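You operate a simulated robot arm through the tools that you are given. There is no shell and no other tool. Be economical: measure what you need, move in short steps, check, and stop when the job is done.

Carry out the task below with a simulated two-armed robot. There is one attempt and no reset: what you move stays moved.

TASK
Carry the open white sack to the low stack, put one scoop in the white bucket and close the sack.
Fine: use the white scoop and lay it back. Set down upright: white scoop.

It is judged by the outcome, as a careful person would: the job done as asked, and still so three seconds after it is handed in. It fails if anything else is knocked over, pushed out of place, dropped, spilled or broken.

THE ROBOT
Two 7-joint arms with two-finger parallel grippers on one trunk, on a base that drives. Base frame: it is fixed to the floor where the robot stands at the start and does not move with it; the origin is under the middle of the robot, x ahead of it, y to its left, z up; the surface under the hand at the start is at about z = 60. Lengths are in cm, angles in degrees, forces in N, time in s.
The left shoulder is at the start at [7, 13.4, 109.1], the right one opposite. With the tool pointing down near the work surface each hand reaches from about 10 to 60 cm from the robot's upright axis, wherever it stands, measured 20 degrees to its own side. Places, roughly: beige sack [200, 50, 25]; blue bucket [275, 50, 25]; green sack [225, 25, 75]; top of the low stack of sacks [120, 40, 70]; white bucket [125, 25, 75]. Payload 1.57 kg a hand.
The TCP of each hand is the grasp point between the finger pads, 3 cm short of the fingertips. In the tool frame z runs along the fingers and y along their closing line. The gripper opens to 8 cm. The fingers are 1.7 cm wide and 1.2 cm thick; the gripper's body (4 by 8.2 cm) begins 8 cm behind the TCP.
Orientation is told as [roll, pitch, yaw] about the base's x, y, z axes, in that order, counted from this pose: with the fingers straight down and closing along the base's y, the tool's x points along the base's -x, its y along +y and its z along -z.

THE INTERFACE
- The arms move only by the tool play_rows. It takes "left_rows", "right_rows" or both (then of equal length, played together; a hand with none holds still); each is a list of rows, each an object (a shift or turn left out is 0, a gripper value left out holds the last) with "gripper": the gripper command, from -1 (shut) to 1 (fully open), values between in proportion; "linear": the shift along the base's x, y, z in cm, a list of three; "rot": the turn, a rotation vector about the base's x, y, z in degrees, a list of three. In form: [{"gripper": gripper, "linear": [tx, ty, tz], "rot": [rx, ry, rz]}, ...]. A call has 1 to 8 rows; each row is the pose to reach, as a shift and turn from the pose commanded when the call began. Each row takes 0.2 s and may step no farther than 5 cm and 8.6 degrees from the row before; otherwise, or with a gripper value out of range, the whole call is refused. A pose out of reach is approached as far as the arm can. The call stops where the force on the tool passes 40 N (or 10 N more than at its start, if that is more) or the arm is blocked; 0.2 s more then pass. The fingers move at their own pace (about 15.3 cm/s each) and stop on an object; they squeeze with about 31 N. The grip force told is the motor's: it shows also when the fingers shut on nothing. Time passes only in rows, and 0.2 s behind the last, so rows that repeat a pose let the fingers close. The reply holds the time, the measured pose of the TCP, the force on the tool along the base axes, the opening and the grip force, in the units named above and with some noise, with the torque about the TCP (base axes, N m) and any sound that the robot's microphone picked up.
- Cameras (640 x 400 px; columns grow to the right, rows downward): "scene" is now at [13.55, 1.22, 130.98]; the picture's right is [0.13, -0.99, 0.00], its down [-0.65, -0.08, -0.76] and it looks along [0.75, 0.10, -0.65] (base axes); focal length 214 px, centre (320, 200). "left" rides on the left gripper at [7.2, 0.7, -12.2] in its tool frame; the picture's right is [-0.09, 1.00, 0.00], its down [-0.84, -0.08, -0.54] and it looks along [-0.54, -0.05, 0.84] (tool axes); focal length 238 px, centre (320, 200). "right" rides on the right gripper at [7.2, -0.7, -12.2] in its tool frame; the picture's right is [0.09, 1.00, 0.00], its down [-0.84, 0.08, -0.54] and it looks along [-0.54, 0.05, 0.84] (tool axes); focal length 238 px, centre (320, 200). There is no depth. A picture from a camera that has moved, and an enlarged one, comes with that camera's place and axes in the base frame and with its lens.
- capture(camera): a new picture of that camera. The clock stands still meanwhile.
- move_column(by): slides the trunk up (or, below 0, down) by that many cm; the arms and the scene camera ride with it, the base frame stays. It gives what a move gives, with no picture.
- drive_base(legs): drives the robot by 1 to 6 legs, each [ahead, left, turn to the left] in cm, cm and degrees, along the robot's own axes; the way and the turn of a leg run together, so that a leg with both is an arc; at most 150 cm and 180 degrees a leg. The arms and the cameras ride along, it lands a little off, and it stops where it bumps. It gives what a move gives.
- head_to(pan, tilt): turns the head with the scene camera to pan (to the left, within 86 degrees either way) and tilt (down, from -29 to 69), counted from straight ahead of the robot. It gives what a move gives.
- enlarge(camera, box): a new picture of the part [left, top, right, bottom] of that camera's present view, enlarged. The clock stands still meanwhile.
- sign_off(): hands the job in; it is judged then, once.

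Go step by step. Nothing tells you exact positions but the pictures and the camera data: compare them with the known pose of the tool, close in by small moves and look again before you grip or let go. The budget is 120 turns and 88 pictures, counting those below and the enlarged ones. Unless the task says otherwise, let go and move clear before handing in.

The tools are called by a JSON object that holds its "name" and its "arguments". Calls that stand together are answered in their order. play_rows: Moves the arms, as the interface text tells. Its arguments: {"type":"object","properties":{"left_rows":{"type":"array","items":{"type":"object","properties":{"gripper":{"type":"number"},"linear":{"type":"array","items":{"type":"number"}},"rot":{"type":"array","items":{"type":"number"}}}}},"right_rows":{"type":"array","items":{"type":"object","properties":{"gripper":{"type":"number"},"linear":{"type":"array","items":{"type":"number"}},"rot":{"type":"array","items":{"type":"number"}}}}}},"required":[]} The other tools are called the same way: move_column (by) slides the trunk up or down; drive_base (legs) drives the base; head_to (pan, tilt) turns the head that bears the scene camera; capture (camera) takes a picture; enlarge (camera, box) takes an enlarged picture of a part of a camera's view; sign_off () hands the job in.

At the start:

```text
clock: 0.0
left_eef_pos: [46.78, 28.94, 118.98]
left_orientation: [0.0, 0.0, 0.0]
left_ft_force: [-0.3, -0.7, -1.0]
left_ft_torque: [0.02, -0.04, 0.0]
left_gripper_width: 8.02
left_grasp_force: 0.0
right_eef_pos: [43.37, -12.02, 117.88]
right_orientation: [0.0, 0.0, 0.1]
right_ft_force: [-0.4, 0.3, -0.2]
right_ft_torque: [0.0, 0.0, 0.0]
right_gripper_width: 8.02
right_grasp_force: 0.1
trunk travel left (down, up): [-66.4, 27.6]
robot x, y, heading: [-0.01, 0.12, 0.0]
head pan, tilt: [7.3, 40.8]
```

scene: 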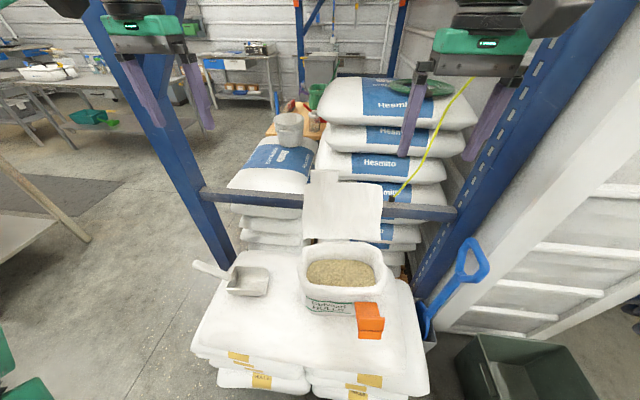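
right: 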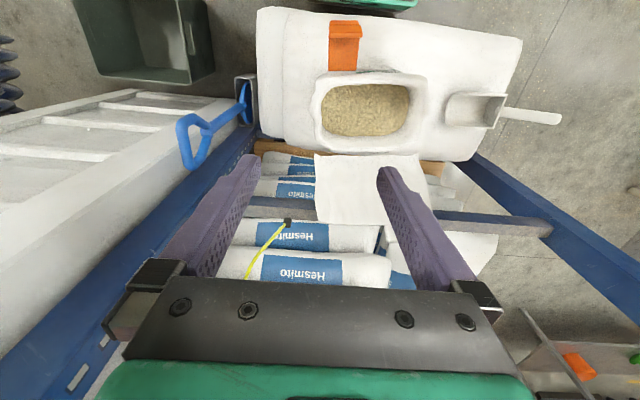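
left: 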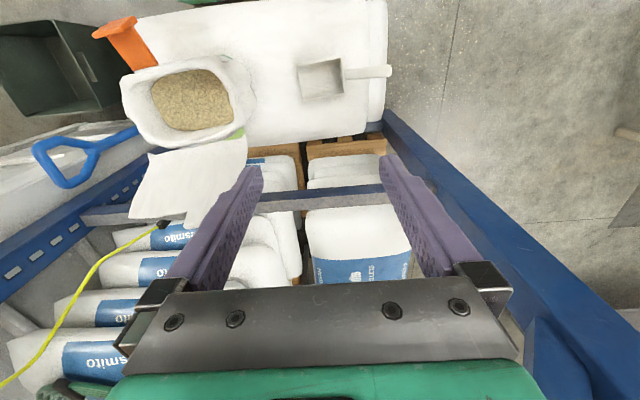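

I see a stack of white sacks just ahead with the open sack, the white scoop and an orange object on it, and behind a rack the low stack with the white bucket. I look closer first.

{"name": "enlarge", "arguments": {"camera": "scene", "box": [180, 160, 440, 360]}}

{"name": "enlarge", "arguments": {"camera": "scene", "box": [200, 70, 420, 210]}}

{"name": "enlarge", "arguments": {"camera": "left", "box": [80, 0, 420, 220]}}

```text
2.00 times, centred on (310, 260) of scene
camera zoom: at [13.55, 1.22, 130.98], right [0.13, -0.99, 0.0], down [-0.65, -0.08, -0.76], along [0.75, 0.1, -0.65], focal length 429 px, centre (340, 80)
```

zoom: 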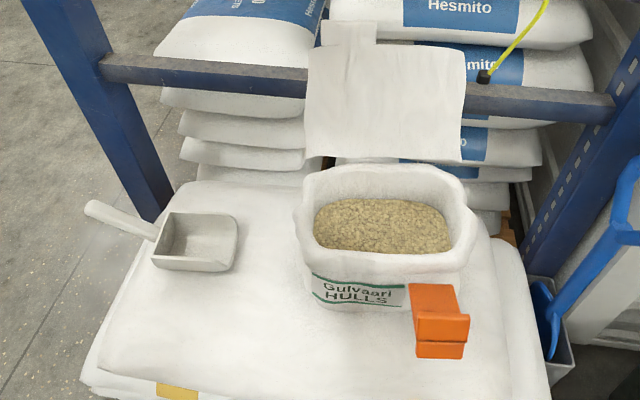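

```text
2.86 times, centred on (310, 140) of scene
camera zoom: at [13.55, 1.22, 130.98], right [0.13, -0.99, 0.0], down [-0.65, -0.08, -0.76], along [0.75, 0.1, -0.65], focal length 613 px, centre (349, 371)
```

zoom: 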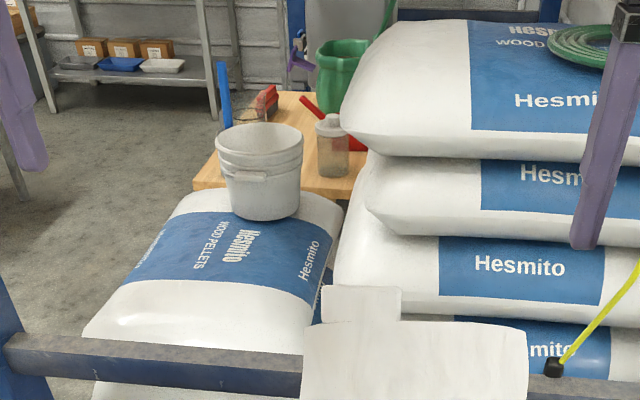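

```text
1.82 times, centred on (250, 110) of left
camera zoom: at [39.59, 29.61, 131.23], right [0.09, 1.0, 0.0], down [0.84, -0.08, 0.54], along [0.54, -0.05, -0.84], focal length 433 px, centre (447, 364)
```

zoom: 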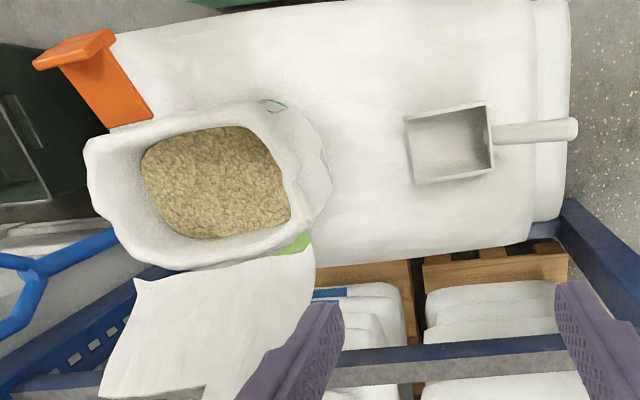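

The flap stands behind the sack's mouth over the rack's beam. I look around to learn the ways to the low stack.

{"name": "head_to", "arguments": {"pan": 35, "tilt": 35}}

{"name": "capture", "arguments": {"camera": "scene"}}

{"name": "head_to", "arguments": {"pan": 0, "tilt": 65}}

{"name": "capture", "arguments": {"camera": "scene"}}

```text
clock: 0.9
left_eef_pos: [46.81, 28.9, 118.98]
left_orientation: [0.0, 0.1, 0.0]
left_ft_force: [0.2, -0.2, -0.1]
left_ft_torque: [0.04, -0.01, -0.01]
left_gripper_width: 7.99
left_grasp_force: 0.1
right_eef_pos: [43.36, -11.96, 117.92]
right_orientation: [0.0, 0.0, 0.0]
right_ft_force: [0.4, -0.6, 0.0]
right_ft_torque: [-0.02, 0.03, 0.0]
right_gripper_width: 8.01
right_grasp_force: 0.0
trunk travel left (down, up): [-66.4, 27.6]
robot x, y, heading: [-0.16, 0.32, 0.1]
head pan, tilt: [35.0, 35.0]
```

```text
81 pictures are left
camera scene: at [12.39, 5.19, 131.86], right [0.57, -0.82, 0.0], down [-0.47, -0.33, -0.82], along [0.67, 0.47, -0.57], focal length 214 px, centre (320, 200)
```

scene: 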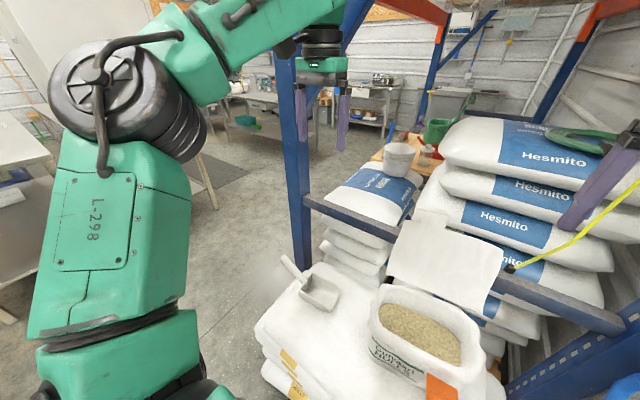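

```text
clock: 1.9
left_eef_pos: [46.79, 28.88, 119.0]
left_orientation: [0.0, 0.0, 0.0]
left_ft_force: [0.2, 0.4, -0.2]
left_ft_torque: [0.0, 0.01, 0.0]
left_gripper_width: 8.0
left_grasp_force: 0.1
right_eef_pos: [43.22, -12.02, 117.92]
right_orientation: [0.1, 0.0, 0.0]
right_ft_force: [-0.3, -0.2, -0.2]
right_ft_torque: [0.02, 0.01, 0.03]
right_gripper_width: 8.0
right_grasp_force: 0.0
trunk travel left (down, up): [-66.4, 27.6]
robot x, y, heading: [0.19, -0.06, -0.0]
head pan, tilt: [0.0, 65.0]
```

```text
80 pictures are left
camera scene: at [11.25, 0.16, 127.88], right [0.0, -1.0, 0.0], down [-0.91, 0.0, -0.42], along [0.42, 0.0, -0.91], focal length 214 px, centre (320, 200)
```

scene: 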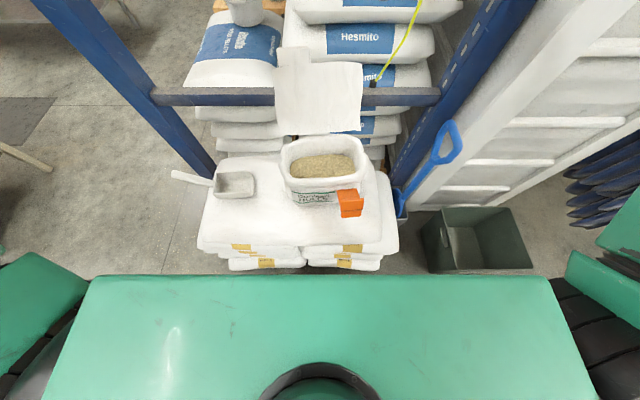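

The beam is at about x=70, z=79 with posts near y=55 and -40; the low stack spans about x 90-140, y 19-57 behind it, open on its left side. I check the floor to the left and the sack closely from the hands.

{"name": "head_to", "arguments": {"pan": 75, "tilt": 35}}

{"name": "capture", "arguments": {"camera": "scene"}}

{"name": "enlarge", "arguments": {"camera": "right", "box": [240, 0, 520, 180]}}

```text
clock: 3.4
left_eef_pos: [46.76, 28.97, 118.99]
left_orientation: [0.0, 0.0, 0.0]
left_ft_force: [0.3, 0.0, -0.1]
left_ft_torque: [-0.03, -0.01, 0.03]
left_gripper_width: 8.0
left_grasp_force: 0.0
right_eef_pos: [43.23, -11.96, 117.9]
right_orientation: [0.0, 0.0, 0.0]
right_ft_force: [0.3, -1.2, 0.3]
right_ft_torque: [0.0, 0.0, 0.0]
right_gripper_width: 8.03
right_grasp_force: 0.0
trunk travel left (down, up): [-66.4, 27.6]
robot x, y, heading: [0.12, 0.37, -0.2]
head pan, tilt: [75.0, 35.0]
```

```text
79 pictures are left
camera scene: at [7.46, 8.66, 131.85], right [0.97, -0.26, 0.0], down [-0.15, -0.55, -0.82], along [0.21, 0.79, -0.57], focal length 214 px, centre (320, 200)
```

scene: 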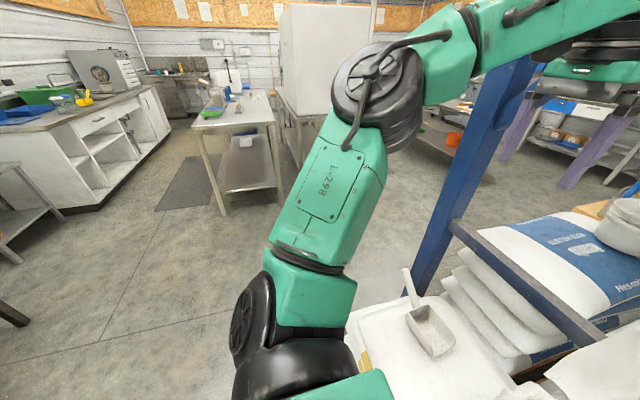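

```text
2.22 times, centred on (380, 90) of right
camera zoom: at [36.11, -12.71, 130.1], right [-0.09, 1.0, 0.0], down [0.84, 0.08, 0.54], along [0.54, 0.05, -0.84], focal length 530 px, centre (187, 444)
```

zoom: 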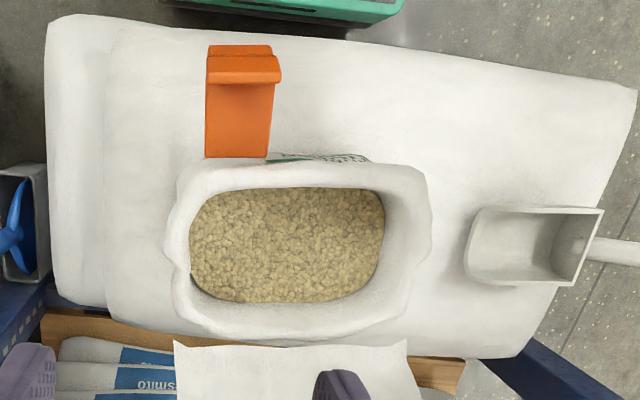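

The corridor on the left is clear. I lower the right hand for a close look at the orange object and the sack's rim.

{"name": "play_rows", "arguments": {"right_rows": [{"linear": [-3, 0, -4]}, {"linear": [-6, 0, -8]}, {"linear": [-8, 0, -12]}, {"linear": [-9, 0, -16.5]}, {"linear": [-10, 0, -21]}, {"linear": [-10, 0, -25]}]}}

{"name": "capture", "arguments": {"camera": "right"}}

{"name": "head_to", "arguments": {"pan": 0, "tilt": 55}}

{"name": "enlarge", "arguments": {"camera": "scene", "box": [260, 100, 420, 200]}}

```text
clock: 4.8
left_eef_pos: [46.78, 28.91, 119.02]
left_orientation: [0.0, 0.0, 0.1]
left_ft_force: [-0.4, 0.0, -0.4]
left_ft_torque: [0.0, 0.05, 0.04]
left_gripper_width: 8.01
left_grasp_force: 0.1
right_eef_pos: [33.08, -12.03, 92.7]
right_orientation: [0.0, 0.1, 0.1]
right_ft_force: [0.1, 0.2, -0.1]
right_ft_torque: [0.0, -0.01, 0.02]
right_gripper_width: 7.99
right_grasp_force: 0.1
trunk travel left (down, up): [-66.4, 27.6]
robot x, y, heading: [-0.13, -0.07, 0.3]
head pan, tilt: [75.0, 35.0]
```

```text
77 pictures are left
camera right: at [25.95, -12.64, 105.03], right [-0.09, 1.0, 0.0], down [0.84, 0.08, 0.54], along [0.54, 0.05, -0.84], focal length 238 px, centre (320, 200)
```

right: 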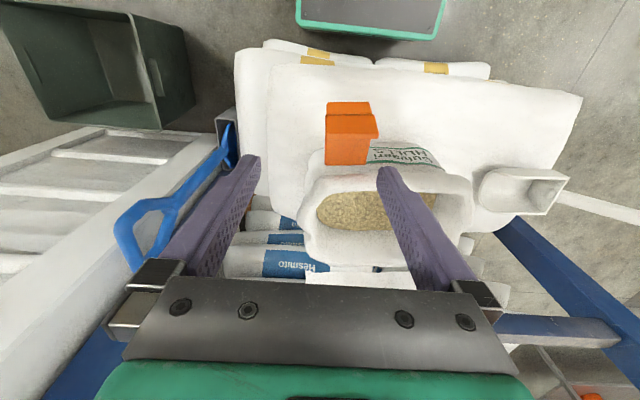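

```text
clock: 6.3
left_eef_pos: [46.78, 28.82, 119.02]
left_orientation: [0.0, -0.1, 0.0]
left_ft_force: [-0.1, -0.2, 0.2]
left_ft_torque: [-0.02, -0.01, 0.02]
left_gripper_width: 7.99
left_grasp_force: 0.0
right_eef_pos: [33.23, -11.91, 92.81]
right_orientation: [0.1, 0.0, 0.0]
right_ft_force: [0.0, 0.3, 0.0]
right_ft_torque: [0.0, 0.0, 0.04]
right_gripper_width: 8.01
right_grasp_force: 0.0
trunk travel left (down, up): [-66.4, 27.6]
robot x, y, heading: [-0.09, 0.1, 0.1]
head pan, tilt: [0.0, 55.0]
```

```text
4.00 times, centred on (340, 150) of scene
camera zoom: at [12.38, 0.16, 129.03], right [0.0, -1.0, 0.0], down [-0.82, 0.0, -0.57], along [0.57, 0.0, -0.82], focal length 858 px, centre (240, 400)
```

zoom: 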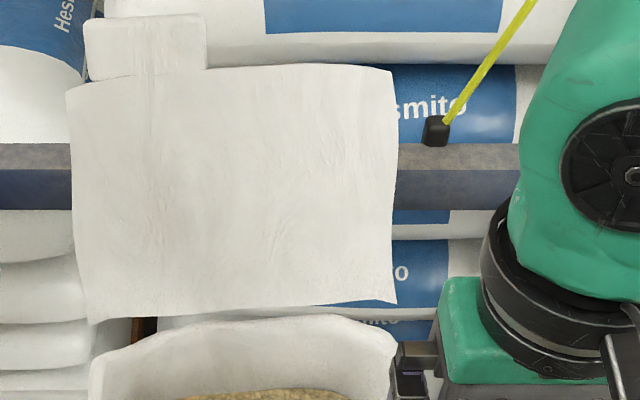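

{"name": "enlarge", "arguments": {"camera": "right", "box": [290, 80, 450, 180]}}

{"name": "enlarge", "arguments": {"camera": "scene", "box": [270, 170, 400, 260]}}

```text
4.00 times, centred on (370, 130) of right
camera zoom: at [25.94, -12.62, 105.1], right [-0.09, 1.0, 0.0], down [0.84, 0.08, 0.54], along [0.54, 0.05, -0.84], focal length 953 px, centre (120, 480)
```

zoom: 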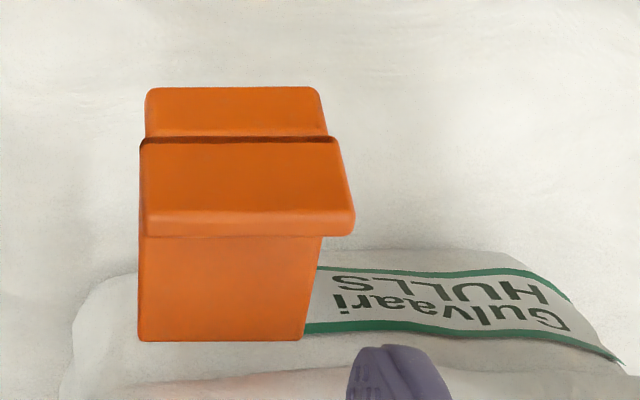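

```text
4.44 times, centred on (335, 215) of scene
camera zoom: at [12.38, 0.16, 129.03], right [0.0, -1.0, 0.0], down [-0.82, 0.0, -0.57], along [0.57, 0.0, -0.82], focal length 953 px, centre (253, 133)
```

zoom: 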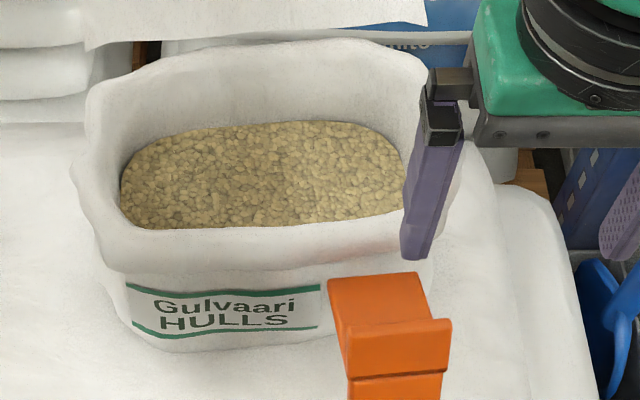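

The orange thing seems to stand at the front of the sack near its rim. I look at it from the side with the right hand tilted.

{"name": "play_rows", "arguments": {"right_rows": [{"linear": [-1, -3, 0], "rot": [6, 0, 0]}, {"linear": [-2, -6, 0], "rot": [12, 0, 0]}, {"linear": [-3, -9, -2], "rot": [18, 0, 0]}, {"linear": [-4, -12, -4], "rot": [24, 0, 0]}, {"linear": [-5, -15, -6], "rot": [30, 0, 0]}, {"linear": [-6, -18, -8], "rot": [36, 0, 0]}, {"linear": [-6, -20, -10], "rot": [43, 0, 0]}, {"linear": [-6, -20, -12], "rot": [50, 0, 0]}]}}

{"name": "capture", "arguments": {"camera": "right"}}

```text
clock: 8.1
left_eef_pos: [46.5, 28.97, 119.11]
left_orientation: [0.1, -0.2, 0.0]
left_ft_force: [0.1, -0.2, 0.1]
left_ft_torque: [-0.01, -0.05, 0.0]
left_gripper_width: 8.01
left_grasp_force: 0.1
right_eef_pos: [29.05, -25.48, 89.25]
right_orientation: [49.9, 0.4, 0.0]
right_ft_force: [0.2, -0.9, 0.2]
right_ft_torque: [0.01, -0.01, -0.02]
right_gripper_width: 7.96
right_grasp_force: 0.1
right hand out of reach, approached as far as the arm can: row 5, 6, 7, 8
trunk travel left (down, up): [-66.4, 27.6]
robot x, y, heading: [0.12, 0.09, 0.1]
head pan, tilt: [0.0, 55.0]
```

```text
73 pictures are left
camera right: at [21.7, -35.22, 96.57], right [-0.09, 0.64, 0.76], down [0.84, -0.37, 0.4], along [0.54, 0.67, -0.51], focal length 238 px, centre (320, 200)
```

right: 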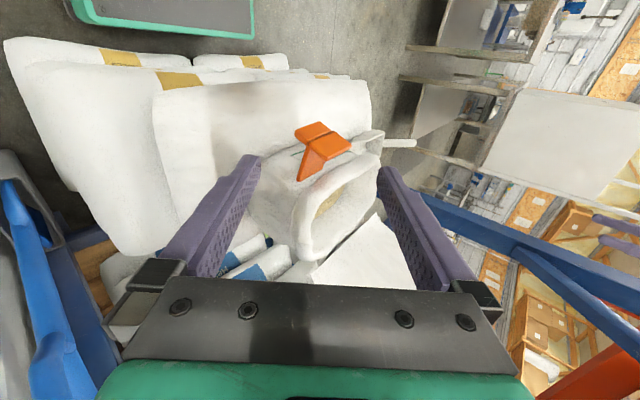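

{"name": "enlarge", "arguments": {"camera": "right", "box": [250, 100, 410, 260]}}

```text
2.50 times, centred on (330, 180) of right
camera zoom: at [21.7, -35.22, 96.57], right [-0.09, 0.64, 0.76], down [0.84, -0.37, 0.4], along [0.54, 0.67, -0.51], focal length 596 px, centre (295, 250)
```

zoom: 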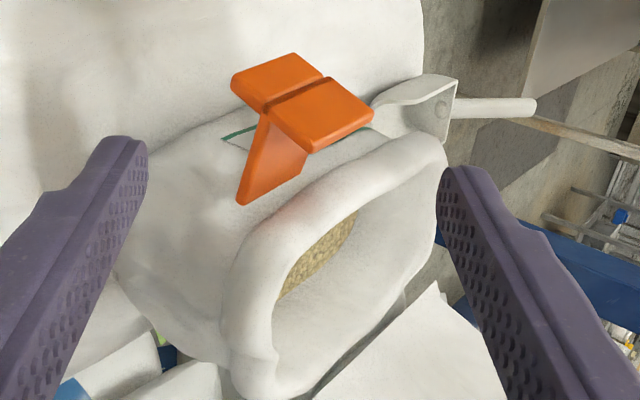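

The orange clip is attached on the front wall of the sack, so it will ride along. I bring the right hand back upright toward the sack's right rim, high.

{"name": "play_rows", "arguments": {"right_rows": [{"linear": [1, 2, 2], "rot": [-7, 0, 0]}, {"linear": [2, 4, 3], "rot": [-14, 0, 0]}, {"linear": [4, 7, 4], "rot": [-21, 0, 0]}, {"linear": [7, 9, 5], "rot": [-28, 0, 0]}, {"linear": [10, 11, 5], "rot": [-35, 0, 0]}, {"linear": [13, 12, 5], "rot": [-42, 0, 0]}, {"linear": [16, 13, 5], "rot": [-50, 0, 0]}, {"linear": [19, 13, 5], "rot": [-50, 0, 0]}]}}

{"name": "play_rows", "arguments": {"left_rows": [{"linear": [0, -4, -3]}, {"linear": [0.5, -8, -6]}, {"linear": [1, -12, -9]}, {"linear": [1.5, -15, -12]}, {"linear": [2, -17.2, -15]}, {"linear": [2, -17.2, -19]}, {"linear": [2, -17.2, -23]}, {"linear": [2, -17.2, -26]}]}}

```text
clock: 9.9
left_eef_pos: [46.95, 29.04, 118.94]
left_orientation: [0.1, 0.2, 0.0]
left_ft_force: [-0.7, -0.5, 0.0]
left_ft_torque: [-0.01, 0.0, 0.0]
left_gripper_width: 8.02
left_grasp_force: 0.0
right_eef_pos: [48.25, -12.38, 94.08]
right_orientation: [-0.1, 0.2, -0.1]
right_ft_force: [0.3, -0.6, -0.2]
right_ft_torque: [0.03, 0.03, 0.01]
right_gripper_width: 7.99
right_grasp_force: 0.0
right hand out of reach, approached as far as the arm can: row 1, 2, 3
trunk travel left (down, up): [-66.4, 27.6]
robot x, y, heading: [-0.21, 0.18, -0.2]
head pan, tilt: [0.0, 55.0]
```

```text
refused: row 2 steps farther than a row can; nothing moved
```

Right hand is above its rim. Now the left hand to the left rim.

{"name": "play_rows", "arguments": {"left_rows": [{"linear": [0, -3.8, -3]}, {"linear": [0.5, -7.6, -6]}, {"linear": [1, -11.4, -9]}, {"linear": [1.5, -15, -12]}, {"linear": [2, -17.2, -15.5]}, {"linear": [2, -17.2, -20]}, {"linear": [2, -17.2, -24]}, {"linear": [2, -17.2, -26]}]}}

{"name": "capture", "arguments": {"camera": "left"}}

{"name": "capture", "arguments": {"camera": "right"}}

```text
clock: 11.7
left_eef_pos: [48.75, 11.61, 92.9]
left_orientation: [0.0, 0.0, 0.0]
left_ft_force: [0.1, 0.3, -0.4]
left_ft_torque: [0.0, -0.02, -0.03]
left_gripper_width: 8.0
left_grasp_force: 0.0
right_eef_pos: [48.02, -12.43, 94.22]
right_orientation: [0.0, 0.1, 0.0]
right_ft_force: [0.1, -0.1, -1.1]
right_ft_torque: [0.01, 0.02, -0.04]
right_gripper_width: 7.97
right_grasp_force: 0.0
trunk travel left (down, up): [-66.4, 27.6]
robot x, y, heading: [-0.25, 0.03, -0.3]
head pan, tilt: [0.0, 55.0]
```

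```text
71 pictures are left
camera left: at [41.58, 12.45, 105.18], right [0.09, 1.0, 0.0], down [0.84, -0.08, 0.54], along [0.54, -0.05, -0.84], focal length 238 px, centre (320, 200)
```

left: 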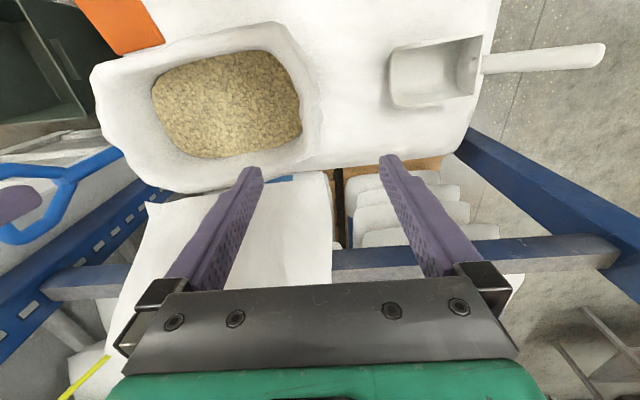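

```text
70 pictures are left
camera right: at [40.88, -13.12, 106.39], right [-0.09, 1.0, 0.0], down [0.84, 0.08, 0.54], along [0.54, 0.05, -0.84], focal length 238 px, centre (320, 200)
```

right: 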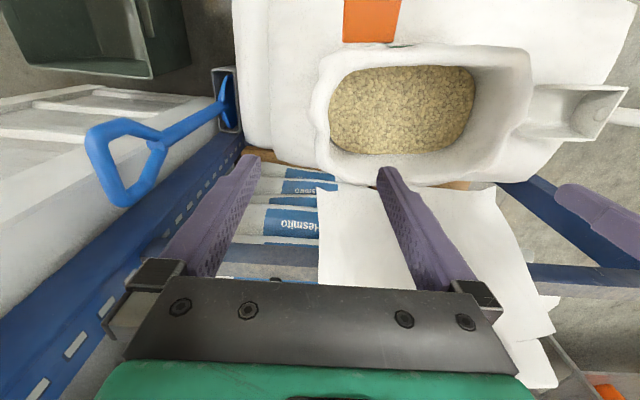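

The rim walls lie near y=10.8 and y=-12.1, crest about z 75. I lower both hands over them.

{"name": "play_rows", "arguments": {"left_rows": [{"linear": [0, -0.7, -4]}, {"linear": [0, -0.7, -8]}, {"linear": [0, -0.7, -12]}, {"linear": [0, -0.7, -15]}, {"linear": [0, -0.7, -17.5]}, {"linear": [0, -0.7, -18.5]}], "right_rows": [{"linear": [0.5, 0.3, -4]}, {"linear": [0.7, 0.3, -8]}, {"linear": [0.7, 0.3, -12]}, {"linear": [0.7, 0.3, -16]}, {"linear": [0.7, 0.3, -18.8]}, {"linear": [0.7, 0.3, -19.8]}]}}

{"name": "capture", "arguments": {"camera": "scene"}}

```text
clock: 13.1
left_eef_pos: [45.35, 14.66, 78.21]
left_orientation: [-0.1, 0.2, 0.0]
left_ft_force: [1.0, -4.0, 0.8]
left_ft_torque: [-0.16, 0.07, 0.07]
left_gripper_width: 8.01
left_grasp_force: 0.0
left hand out of reach, approached as far as the arm can: row 2, 3, 4, 5, 6
right_eef_pos: [48.85, -12.15, 74.37]
right_orientation: [0.0, 0.0, 0.0]
right_ft_force: [1.2, 0.1, 0.3]
right_ft_torque: [-0.01, 0.03, -0.03]
right_gripper_width: 8.01
right_grasp_force: 0.1
trunk travel left (down, up): [-66.4, 27.6]
robot x, y, heading: [-0.06, 0.09, 0.2]
head pan, tilt: [0.0, 55.0]
```

```text
69 pictures are left
camera scene: at [12.39, 0.08, 129.02], right [0.0, -1.0, 0.0], down [-0.82, 0.0, -0.57], along [0.57, 0.0, -0.82], focal length 214 px, centre (320, 200)
```

scene: 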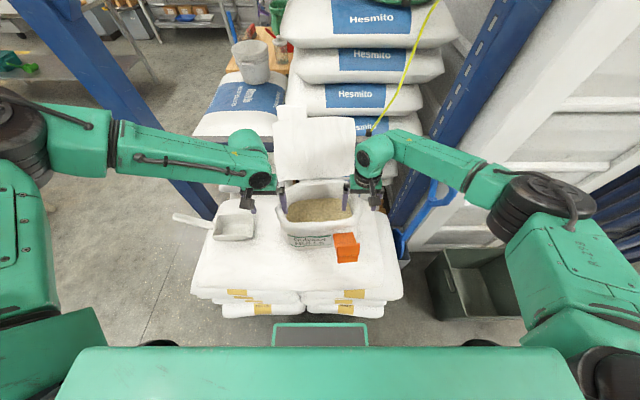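

The left arm falls short here; I lift both hands and lower the trunk for a better reach.

{"name": "play_rows", "arguments": {"left_rows": [{"linear": [0, 0.5, 4]}, {"linear": [0, 0.5, 8]}, {"linear": [0, 0, 12]}, {"linear": [0, 0, 16]}, {"linear": [0, 0, 20]}, {"linear": [0, 0, 20]}], "right_rows": [{"linear": [0, 0, 4]}, {"linear": [0, 0, 8]}, {"linear": [0, 0, 12]}, {"linear": [0, 0, 16]}, {"linear": [0, 0, 20]}, {"linear": [0, 0, 22]}]}}

{"name": "move_column", "arguments": {"by": -15}}

```text
clock: 14.5
left_eef_pos: [45.41, 14.55, 98.29]
left_orientation: [-0.1, 0.0, 0.0]
left_ft_force: [0.1, 0.1, 1.1]
left_ft_torque: [-0.03, 0.01, -0.03]
left_gripper_width: 8.02
left_grasp_force: 0.1
right_eef_pos: [48.96, -12.18, 96.19]
right_orientation: [0.0, 0.1, 0.0]
right_ft_force: [-0.2, -0.1, 0.8]
right_ft_torque: [0.02, 0.01, -0.02]
right_gripper_width: 8.0
right_grasp_force: 0.1
trunk travel left (down, up): [-66.4, 27.6]
robot x, y, heading: [0.12, 0.34, -0.0]
head pan, tilt: [0.0, 55.0]
```

```text
clock: 16.2
left_eef_pos: [45.43, 14.43, 83.28]
left_orientation: [0.0, 0.1, 0.0]
left_ft_force: [0.5, 0.3, -0.4]
left_ft_torque: [-0.04, 0.06, -0.01]
left_gripper_width: 8.02
left_grasp_force: 0.1
right_eef_pos: [48.9, -12.23, 81.36]
right_orientation: [0.0, 0.0, 0.0]
right_ft_force: [0.4, -0.3, 0.5]
right_ft_torque: [0.0, 0.0, 0.0]
right_gripper_width: 7.97
right_grasp_force: 0.2
trunk travel left (down, up): [-51.4, 42.6]
robot x, y, heading: [-0.12, -0.13, 0.1]
head pan, tilt: [0.0, 55.0]
```

{"name": "play_rows", "arguments": {"left_rows": [{"linear": [2.5, -2.5, 0]}, {"linear": [3.5, -3.7, -3]}, {"linear": [3.5, -3.7, -6]}, {"linear": [3.5, -3.7, -8.8]}], "right_rows": [{"linear": [0, 0, 0]}, {"linear": [0, 0, -3]}, {"linear": [0, 0, -5]}, {"linear": [0, 0, -6.9]}]}}

{"name": "capture", "arguments": {"camera": "scene"}}

```text
clock: 17.2
left_eef_pos: [48.71, 11.12, 74.48]
left_orientation: [-0.2, 0.0, 0.0]
left_ft_force: [0.4, -0.2, -0.1]
left_ft_torque: [-0.02, 0.01, 0.05]
left_gripper_width: 7.97
left_grasp_force: 0.1
right_eef_pos: [48.97, -11.99, 74.27]
right_orientation: [-0.1, 0.0, 0.0]
right_ft_force: [0.1, -0.1, 0.0]
right_ft_torque: [-0.01, 0.01, 0.0]
right_gripper_width: 8.0
right_grasp_force: 0.0
trunk travel left (down, up): [-51.4, 42.6]
robot x, y, heading: [0.03, -0.35, -0.1]
head pan, tilt: [0.0, 55.0]
```

```text
68 pictures are left
camera scene: at [12.45, 0.16, 114.03], right [0.0, -1.0, 0.0], down [-0.82, 0.0, -0.57], along [0.57, 0.0, -0.82], focal length 214 px, centre (320, 200)
```

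scene: 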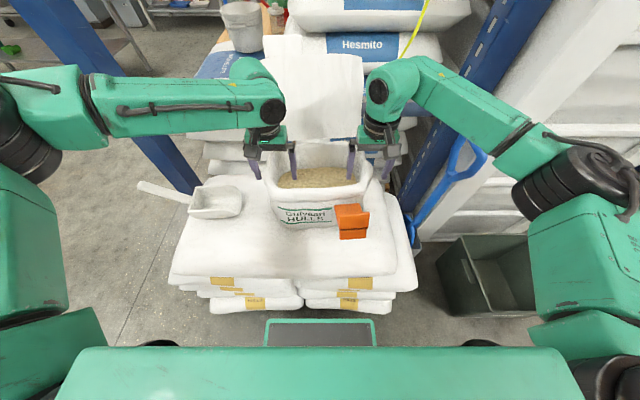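

Both hands reached the rim. I check the straddle.

{"name": "enlarge", "arguments": {"camera": "scene", "box": [230, 110, 410, 240]}}

{"name": "capture", "arguments": {"camera": "left"}}

```text
3.08 times, centred on (320, 175) of scene
camera zoom: at [12.45, 0.16, 114.03], right [0.0, -1.0, 0.0], down [-0.82, 0.0, -0.57], along [0.57, 0.0, -0.82], focal length 660 px, centre (320, 277)
```

zoom: 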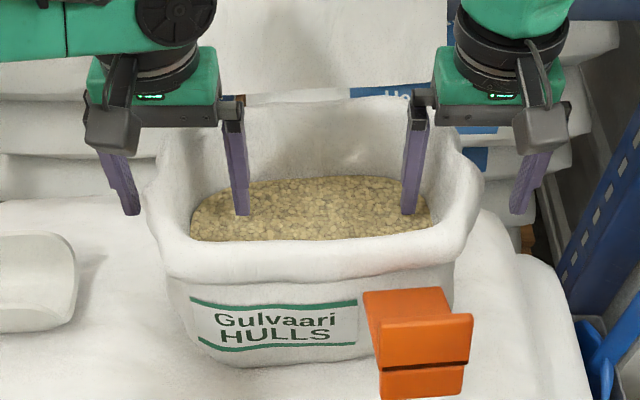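

```text
66 pictures are left
camera left: at [41.54, 11.76, 86.86], right [0.09, 1.0, 0.0], down [0.84, -0.08, 0.54], along [0.54, -0.05, -0.84], focal length 238 px, centre (320, 200)
```

left: 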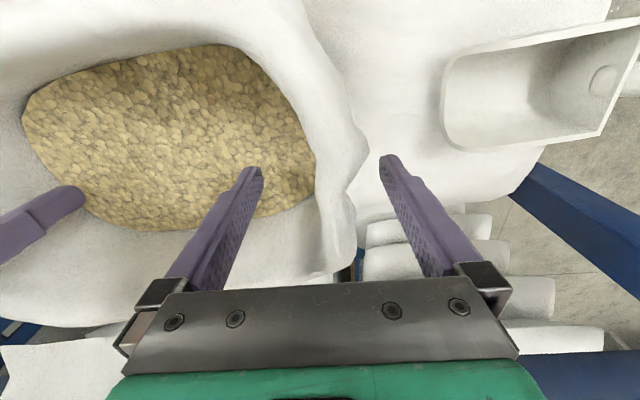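

Both rims sit between the fingers. I lower a bit and close.

{"name": "play_rows", "arguments": {"left_rows": [{"linear": [0, 0, -0.8]}, {"linear": [0, 0, -1.5]}, {"linear": [0, 0, -1.5], "gripper": 0.2}, {"linear": [0, 0, -1.5], "gripper": -0.3}, {"linear": [0, 0, -1.5], "gripper": -1}, {"linear": [0, 0, -1.5], "gripper": -1}], "right_rows": [{"linear": [0, 0, -0.8]}, {"linear": [0, 0, -1.5]}, {"linear": [0, 0, -1.5], "gripper": 0.2}, {"linear": [0, 0, -1.5], "gripper": -0.3}, {"linear": [0, 0, -1.5], "gripper": -1}, {"linear": [0, 0, -1.5], "gripper": -1}]}}

```text
clock: 18.8
left_eef_pos: [48.39, 10.96, 73.19]
left_orientation: [-0.3, -0.1, -0.2]
left_ft_force: [3.1, -4.5, 0.4]
left_ft_torque: [2.16, -0.01, 0.59]
left_gripper_width: 1.53
left_grasp_force: 30.6
left hand out of reach, approached as far as the arm can: row 1, 2, 3, 4, 5, 6
right_eef_pos: [48.9, -11.7, 72.96]
right_orientation: [0.3, 0.2, 0.6]
right_ft_force: [-1.4, 3.4, 1.9]
right_ft_torque: [-1.94, -0.14, 0.58]
right_gripper_width: 1.49
right_grasp_force: 30.9
trunk travel left (down, up): [-51.4, 42.6]
robot x, y, heading: [-0.05, -0.29, 0.2]
head pan, tilt: [0.0, 55.0]
stopped in row 6 (right hand): the force on the tool passed its limit at 41 N (the readings are from after the stop); the commanded pose is now the measured one
```

Both hold. I lift with the trunk, a little first.

{"name": "move_column", "arguments": {"by": 3}}

{"name": "capture", "arguments": {"camera": "scene"}}

```text
clock: 19.5
left_eef_pos: [48.57, 11.0, 76.06]
left_orientation: [-0.4, 0.0, -0.2]
left_ft_force: [7.5, -7.6, -9.5]
left_ft_torque: [2.34, 0.49, 0.63]
left_gripper_width: 1.54
left_grasp_force: 30.8
right_eef_pos: [48.97, -11.65, 75.77]
right_orientation: [0.2, 0.2, 0.5]
right_ft_force: [-6.4, 6.0, -6.8]
right_ft_torque: [-1.94, -0.63, 0.73]
right_gripper_width: 1.5
right_grasp_force: 31.6
trunk travel left (down, up): [-54.4, 39.6]
robot x, y, heading: [0.01, 0.03, 0.1]
head pan, tilt: [0.0, 55.0]
```

```text
65 pictures are left
camera scene: at [12.7, 0.15, 116.99], right [0.0, -1.0, 0.0], down [-0.82, 0.0, -0.57], along [0.57, 0.0, -0.82], focal length 214 px, centre (320, 200)
```

scene: 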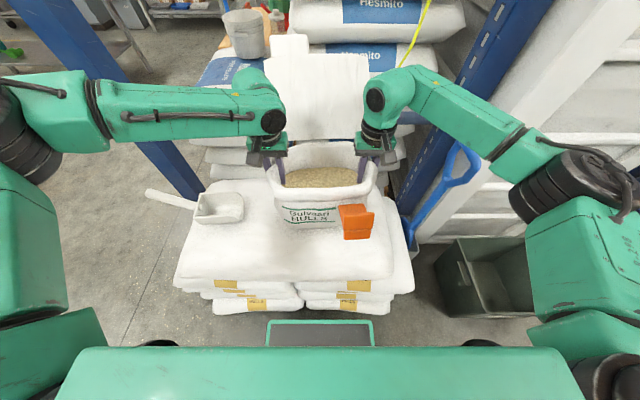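

The sack is up, about 16 N in all. I raise it well clear, then check before driving.

{"name": "move_column", "arguments": {"by": 33}}

{"name": "capture", "arguments": {"camera": "scene"}}

```text
clock: 22.8
left_eef_pos: [48.7, 11.03, 109.04]
left_orientation: [-0.4, -0.2, -0.2]
left_ft_force: [4.6, -10.0, -9.5]
left_ft_torque: [2.27, 0.13, 0.59]
left_gripper_width: 1.57
left_grasp_force: 31.3
right_eef_pos: [49.12, -11.61, 108.8]
right_orientation: [0.3, 0.2, 0.4]
right_ft_force: [-5.2, 9.6, -7.1]
right_ft_torque: [-2.05, -0.26, 0.57]
right_gripper_width: 1.51
right_grasp_force: 31.6
trunk travel left (down, up): [-87.4, 6.6]
robot x, y, heading: [0.04, 0.27, 0.3]
head pan, tilt: [0.0, 55.0]
```

```text
64 pictures are left
camera scene: at [12.71, 0.15, 150.0], right [0.0, -1.0, 0.0], down [-0.82, 0.0, -0.57], along [0.57, 0.0, -0.82], focal length 214 px, centre (320, 200)
```

scene: 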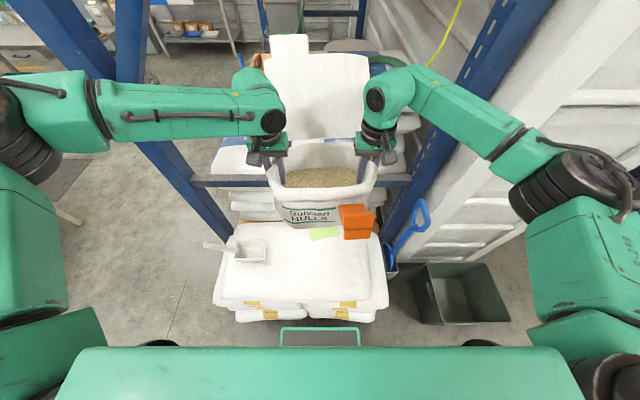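

The sack hangs well. A green patch shows where it stood; a quick look, then I drive back and around.

{"name": "enlarge", "arguments": {"camera": "scene", "box": [270, 180, 390, 260]}}

{"name": "drive_base", "arguments": {"legs": [[-50, 0, 0], [0, 125, 0]]}}

{"name": "capture", "arguments": {"camera": "scene"}}

```text
5.00 times, centred on (330, 220) of scene
camera zoom: at [12.71, 0.15, 150.0], right [0.0, -1.0, 0.0], down [-0.82, 0.0, -0.57], along [0.57, 0.0, -0.82], focal length 1072 px, centre (270, 100)
```

zoom: 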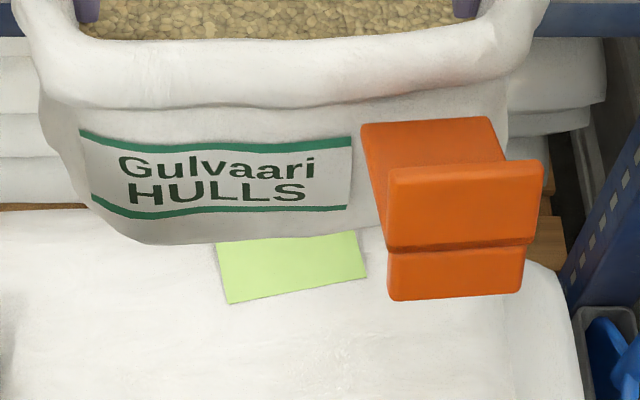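

```text
clock: 31.5
left_eef_pos: [-1.77, 132.5, 109.13]
left_orientation: [-0.4, -0.1, 0.1]
left_ft_force: [5.1, -11.9, -9.5]
left_ft_torque: [2.32, 0.2, 0.61]
left_gripper_width: 1.57
left_grasp_force: 30.9
right_eef_pos: [-1.16, 110.02, 108.9]
right_orientation: [0.3, 0.2, 0.9]
right_ft_force: [-5.6, 11.6, -7.9]
right_ft_torque: [-2.1, -0.35, 0.58]
right_gripper_width: 1.53
right_grasp_force: 31.0
trunk travel left (down, up): [-87.4, 6.6]
robot x, y, heading: [-50.09, 121.25, 0.4]
head pan, tilt: [0.0, 55.0]
```

```text
62 pictures are left
camera scene: at [-37.65, 121.59, 150.0], right [0.0, -1.0, 0.0], down [-0.82, 0.0, -0.57], along [0.57, 0.0, -0.82], focal length 214 px, centre (320, 200)
```

scene: 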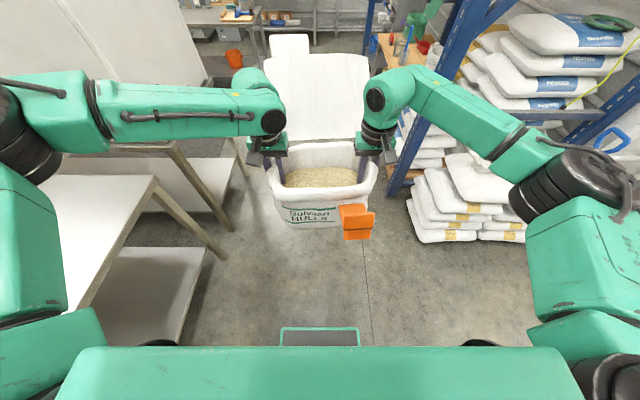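

The lane ahead is clear (tables at y≥188, post at y≈55). I drive ahead and turn right.

{"name": "drive_base", "arguments": {"legs": [[150, 0, 0], [8, 4, 0], [0, 0, -45]]}}

{"name": "capture", "arguments": {"camera": "scene"}}

```text
clock: 41.6
left_eef_pos: [148.43, 95.51, 109.21]
left_orientation: [-0.4, -0.1, -46.5]
left_ft_force: [-2.2, -9.1, -8.9]
left_ft_torque: [1.55, -1.54, 0.53]
left_gripper_width: 1.55
left_grasp_force: 30.6
right_eef_pos: [132.4, 79.52, 108.87]
right_orientation: [0.3, 0.2, -45.8]
right_ft_force: [1.8, 8.3, -8.1]
right_ft_torque: [-1.54, 1.29, 0.53]
right_gripper_width: 1.46
right_grasp_force: 31.0
trunk travel left (down, up): [-87.4, 6.6]
robot x, y, heading: [106.87, 122.73, -46.2]
head pan, tilt: [0.0, 55.0]
```

```text
61 pictures are left
camera scene: at [115.78, 114.13, 150.0], right [-0.72, -0.69, 0.0], down [-0.57, 0.59, -0.57], along [0.39, -0.41, -0.82], focal length 214 px, centre (320, 200)
```

scene: 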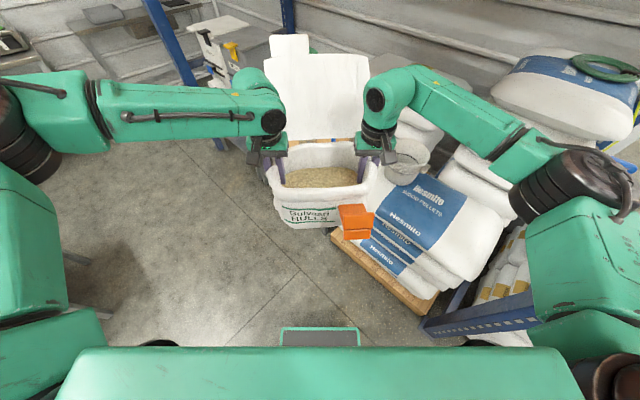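

Bucket at about (137, 35); the way is clear. I finish the turn.

{"name": "drive_base", "arguments": {"legs": [[0, 0, -43.8]]}}

{"name": "head_to", "arguments": {"pan": 0, "tilt": 45}}

{"name": "capture", "arguments": {"camera": "scene"}}

{"name": "capture", "arguments": {"camera": "left"}}

```text
clock: 44.0
left_eef_pos: [117.34, 74.16, 109.15]
left_orientation: [-0.4, -0.1, -91.0]
left_ft_force: [-5.1, -5.0, -9.3]
left_ft_torque: [-0.17, -2.19, 0.54]
left_gripper_width: 1.57
left_grasp_force: 31.0
right_eef_pos: [94.71, 74.07, 108.87]
right_orientation: [0.2, 0.1, -90.3]
right_ft_force: [6.5, 4.0, -7.2]
right_ft_torque: [0.03, 1.99, 0.48]
right_gripper_width: 1.51
right_grasp_force: 31.2
trunk travel left (down, up): [-87.4, 6.6]
robot x, y, heading: [106.81, 123.26, -90.8]
head pan, tilt: [0.0, 55.0]
```

```text
clock: 44.8
left_eef_pos: [117.24, 74.16, 109.07]
left_orientation: [-0.3, -0.2, -91.0]
left_ft_force: [-6.4, -5.9, -9.2]
left_ft_torque: [0.46, -2.3, 0.68]
left_gripper_width: 1.56
left_grasp_force: 30.9
right_eef_pos: [94.6, 74.02, 108.86]
right_orientation: [0.2, 0.2, -90.1]
right_ft_force: [4.9, 6.4, -5.9]
right_ft_torque: [-0.68, 1.82, 0.77]
right_gripper_width: 1.51
right_grasp_force: 31.1
trunk travel left (down, up): [-87.4, 6.6]
robot x, y, heading: [107.18, 123.21, -90.7]
head pan, tilt: [0.0, 45.0]
```

```text
60 pictures are left
camera scene: at [106.87, 109.67, 151.34], right [-1.0, 0.01, 0.0], down [0.01, 0.71, -0.7], along [-0.01, -0.7, -0.71], focal length 214 px, centre (320, 200)
```

scene: 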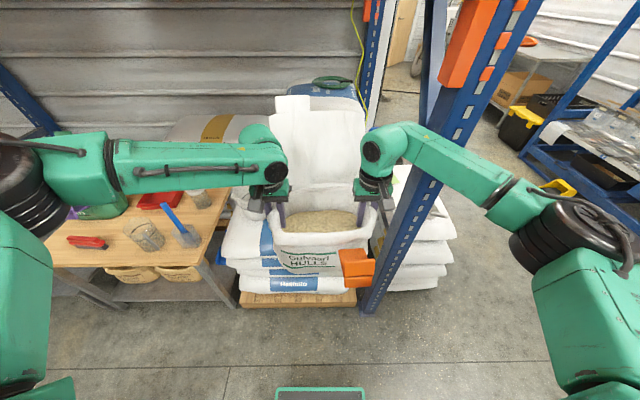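

```text
59 pictures are left
camera left: at [118.08, 81.43, 121.38], right [0.99, -0.11, -0.01], down [-0.09, -0.83, 0.54], along [-0.06, -0.54, -0.84], focal length 238 px, centre (320, 200)
```

left: 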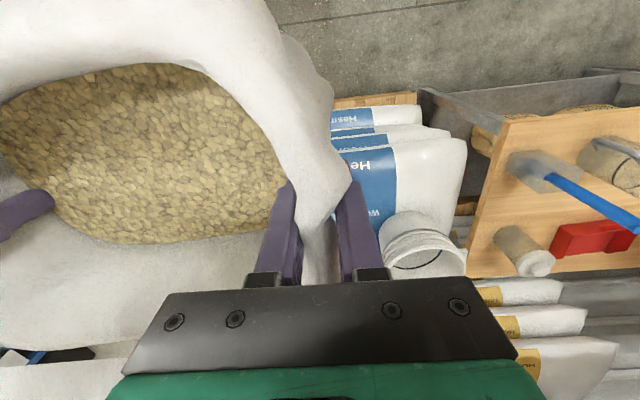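

The blue post at (73, 58) would be hit by the right elbow if I went straight in. I take a heading of -120° from further along and check again.

{"name": "drive_base", "arguments": {"legs": [[0, 0, -29.3], [0, 42, 0]]}}

{"name": "capture", "arguments": {"camera": "scene"}}

```text
clock: 46.2
left_eef_pos: [101.99, 74.12, 108.24]
left_orientation: [-0.2, 2.1, -109.7]
left_ft_force: [10.1, 4.0, 0.0]
left_ft_torque: [0.55, 2.48, 0.81]
left_gripper_width: 2.26
left_grasp_force: 30.7
right_eef_pos: [80.2, 80.42, 108.98]
right_orientation: [0.4, -0.5, -109.0]
right_ft_force: [9.5, -7.4, -15.4]
right_ft_torque: [0.44, 2.91, 0.74]
right_gripper_width: 2.34
right_grasp_force: 30.7
trunk travel left (down, up): [-87.4, 6.6]
robot x, y, heading: [106.91, 123.03, -109.8]
head pan, tilt: [0.0, 45.0]
stopped in leg 1: the force on the tool passed its limit at 69 N (the readings are from after the stop); the commanded pose is now the measured one
```

```text
58 pictures are left
camera scene: at [103.35, 110.26, 151.36], right [-0.94, 0.34, 0.01], down [0.24, 0.67, -0.71], along [-0.25, -0.66, -0.71], focal length 214 px, centre (320, 200)
```

scene: 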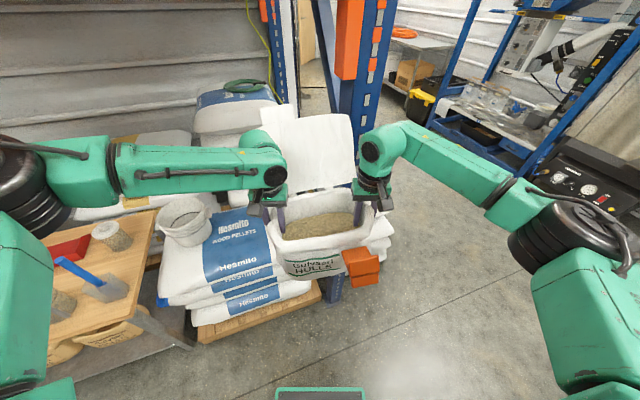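

The sack or flap touched the post. I turn back a little to free it and look.

{"name": "drive_base", "arguments": {"legs": [[0, 0, 12]]}}

{"name": "capture", "arguments": {"camera": "scene"}}

{"name": "capture", "arguments": {"camera": "right"}}

```text
clock: 47.4
left_eef_pos: [111.11, 74.07, 108.35]
left_orientation: [0.3, 2.0, -98.1]
left_ft_force: [-3.4, -6.2, 13.0]
left_ft_torque: [-0.07, 2.22, 0.77]
left_gripper_width: 2.06
left_grasp_force: 31.2
right_eef_pos: [88.45, 75.98, 108.92]
right_orientation: [0.8, -0.4, -97.6]
right_ft_force: [2.7, 6.8, -28.8]
right_ft_torque: [0.25, 2.36, 0.6]
right_gripper_width: 2.08
right_grasp_force: 30.9
trunk travel left (down, up): [-87.4, 6.6]
robot x, y, heading: [107.17, 123.18, -98.2]
head pan, tilt: [0.0, 45.0]
```

```text
57 pictures are left
camera scene: at [104.83, 109.84, 151.34], right [-0.99, 0.14, 0.0], down [0.1, 0.7, -0.71], along [-0.1, -0.7, -0.71], focal length 214 px, centre (320, 200)
```

scene: 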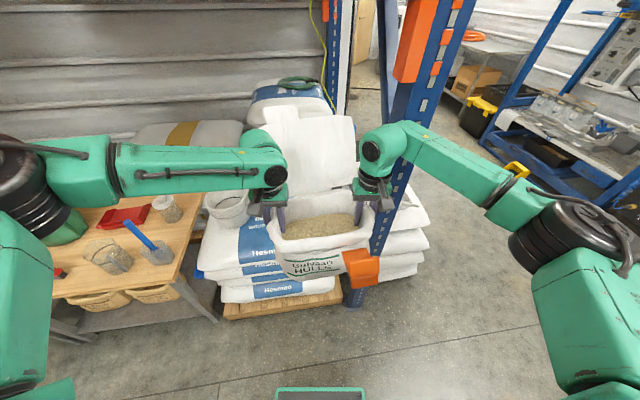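

```text
56 pictures are left
camera right: at [88.49, 83.17, 121.04], right [1.0, -0.04, 0.01], down [-0.04, -0.84, 0.55], along [-0.01, -0.55, -0.84], focal length 238 px, centre (320, 200)
```

right: 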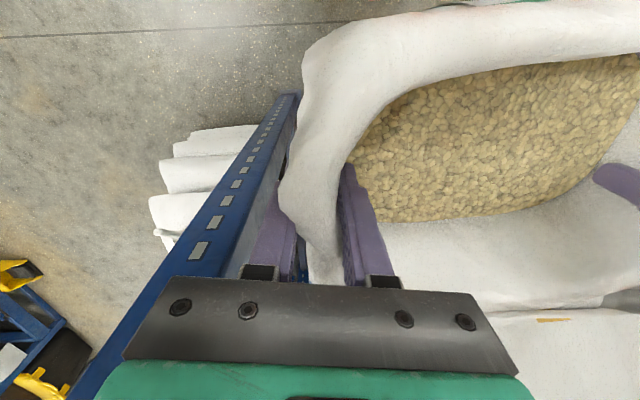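

The post is just right of the right hand. I strafe left, away from it, before turning further.

{"name": "drive_base", "arguments": {"legs": [[-4, 20, 0]]}}

{"name": "enlarge", "arguments": {"camera": "scene", "box": [220, 90, 420, 300]}}

```text
clock: 49.0
left_eef_pos: [130.9, 75.29, 108.28]
left_orientation: [0.3, 1.9, -98.1]
left_ft_force: [-4.6, -5.1, 11.9]
left_ft_torque: [-0.16, 2.13, 0.7]
left_gripper_width: 1.84
left_grasp_force: 30.7
right_eef_pos: [108.15, 77.02, 108.71]
right_orientation: [0.7, -0.2, -97.5]
right_ft_force: [3.7, 5.5, -26.4]
right_ft_torque: [0.3, 2.18, 0.59]
right_gripper_width: 1.83
right_grasp_force: 31.0
trunk travel left (down, up): [-87.4, 6.6]
robot x, y, heading: [126.85, 124.1, -98.4]
head pan, tilt: [0.0, 45.0]
```

```text
1.90 times, centred on (320, 195) of scene
camera zoom: at [124.65, 110.87, 151.33], right [-0.99, 0.14, 0.0], down [0.1, 0.7, -0.7], along [-0.1, -0.7, -0.71], focal length 408 px, centre (320, 210)
```

zoom: 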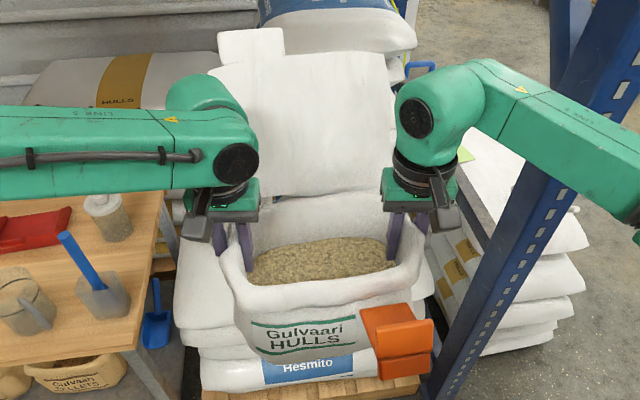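

The sack hangs slightly tilted and stressed between the hands. I ease it by raising the left hand slightly.

{"name": "play_rows", "arguments": {"left_rows": [{"linear": [0, 0, 0.3]}, {"linear": [0, 0, 0.6]}, {"linear": [0, 0, 0.6]}], "right_rows": [{"linear": [0, 0, 0]}, {"linear": [0, 0, 0]}, {"linear": [0, 0, 0]}]}}

```text
clock: 49.8
left_eef_pos: [131.23, 75.2, 108.78]
left_orientation: [0.1, 1.9, -98.1]
left_ft_force: [-5.3, -5.5, -4.8]
left_ft_torque: [-1.05, -0.43, 0.62]
left_gripper_width: 1.7
left_grasp_force: 30.8
right_eef_pos: [108.67, 77.0, 108.71]
right_orientation: [0.4, -0.2, -97.5]
right_ft_force: [5.0, 5.9, -10.5]
right_ft_torque: [0.87, 1.1, 0.62]
right_gripper_width: 1.67
right_grasp_force: 31.4
trunk travel left (down, up): [-87.4, 6.6]
robot x, y, heading: [127.17, 124.35, -98.1]
head pan, tilt: [0.0, 45.0]
```

Balanced again. I strafe a little more, then turn to -120°.

{"name": "drive_base", "arguments": {"legs": [[0, 14, 0], [0, 0, -21.9]]}}

{"name": "capture", "arguments": {"camera": "scene"}}

```text
clock: 52.3
left_eef_pos: [126.18, 75.24, 108.74]
left_orientation: [0.0, 1.9, -120.8]
left_ft_force: [-8.9, 0.8, -3.8]
left_ft_torque: [0.26, -0.44, 0.55]
left_gripper_width: 1.68
left_grasp_force: 30.9
right_eef_pos: [106.0, 85.48, 108.76]
right_orientation: [0.5, -0.3, -119.8]
right_ft_force: [8.8, 0.8, -13.1]
right_ft_torque: [-0.03, 1.31, 0.62]
right_gripper_width: 1.66
right_grasp_force: 31.2
trunk travel left (down, up): [-87.4, 6.6]
robot x, y, heading: [140.99, 122.16, -120.6]
head pan, tilt: [0.0, 45.0]
```

```text
54 pictures are left
camera scene: at [134.21, 110.55, 151.34], right [-0.86, 0.51, 0.0], down [0.36, 0.61, -0.71], along [-0.36, -0.61, -0.71], focal length 214 px, centre (320, 200)
```

scene: 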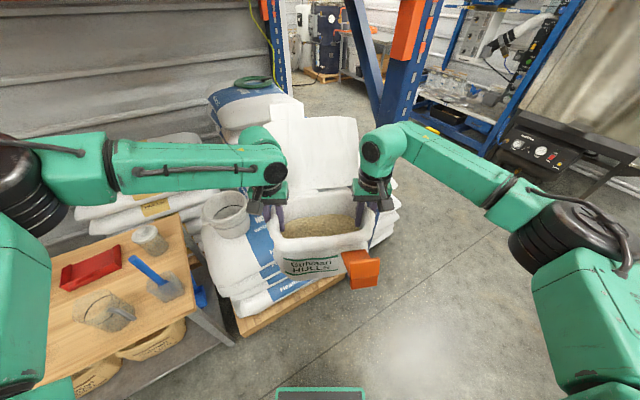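

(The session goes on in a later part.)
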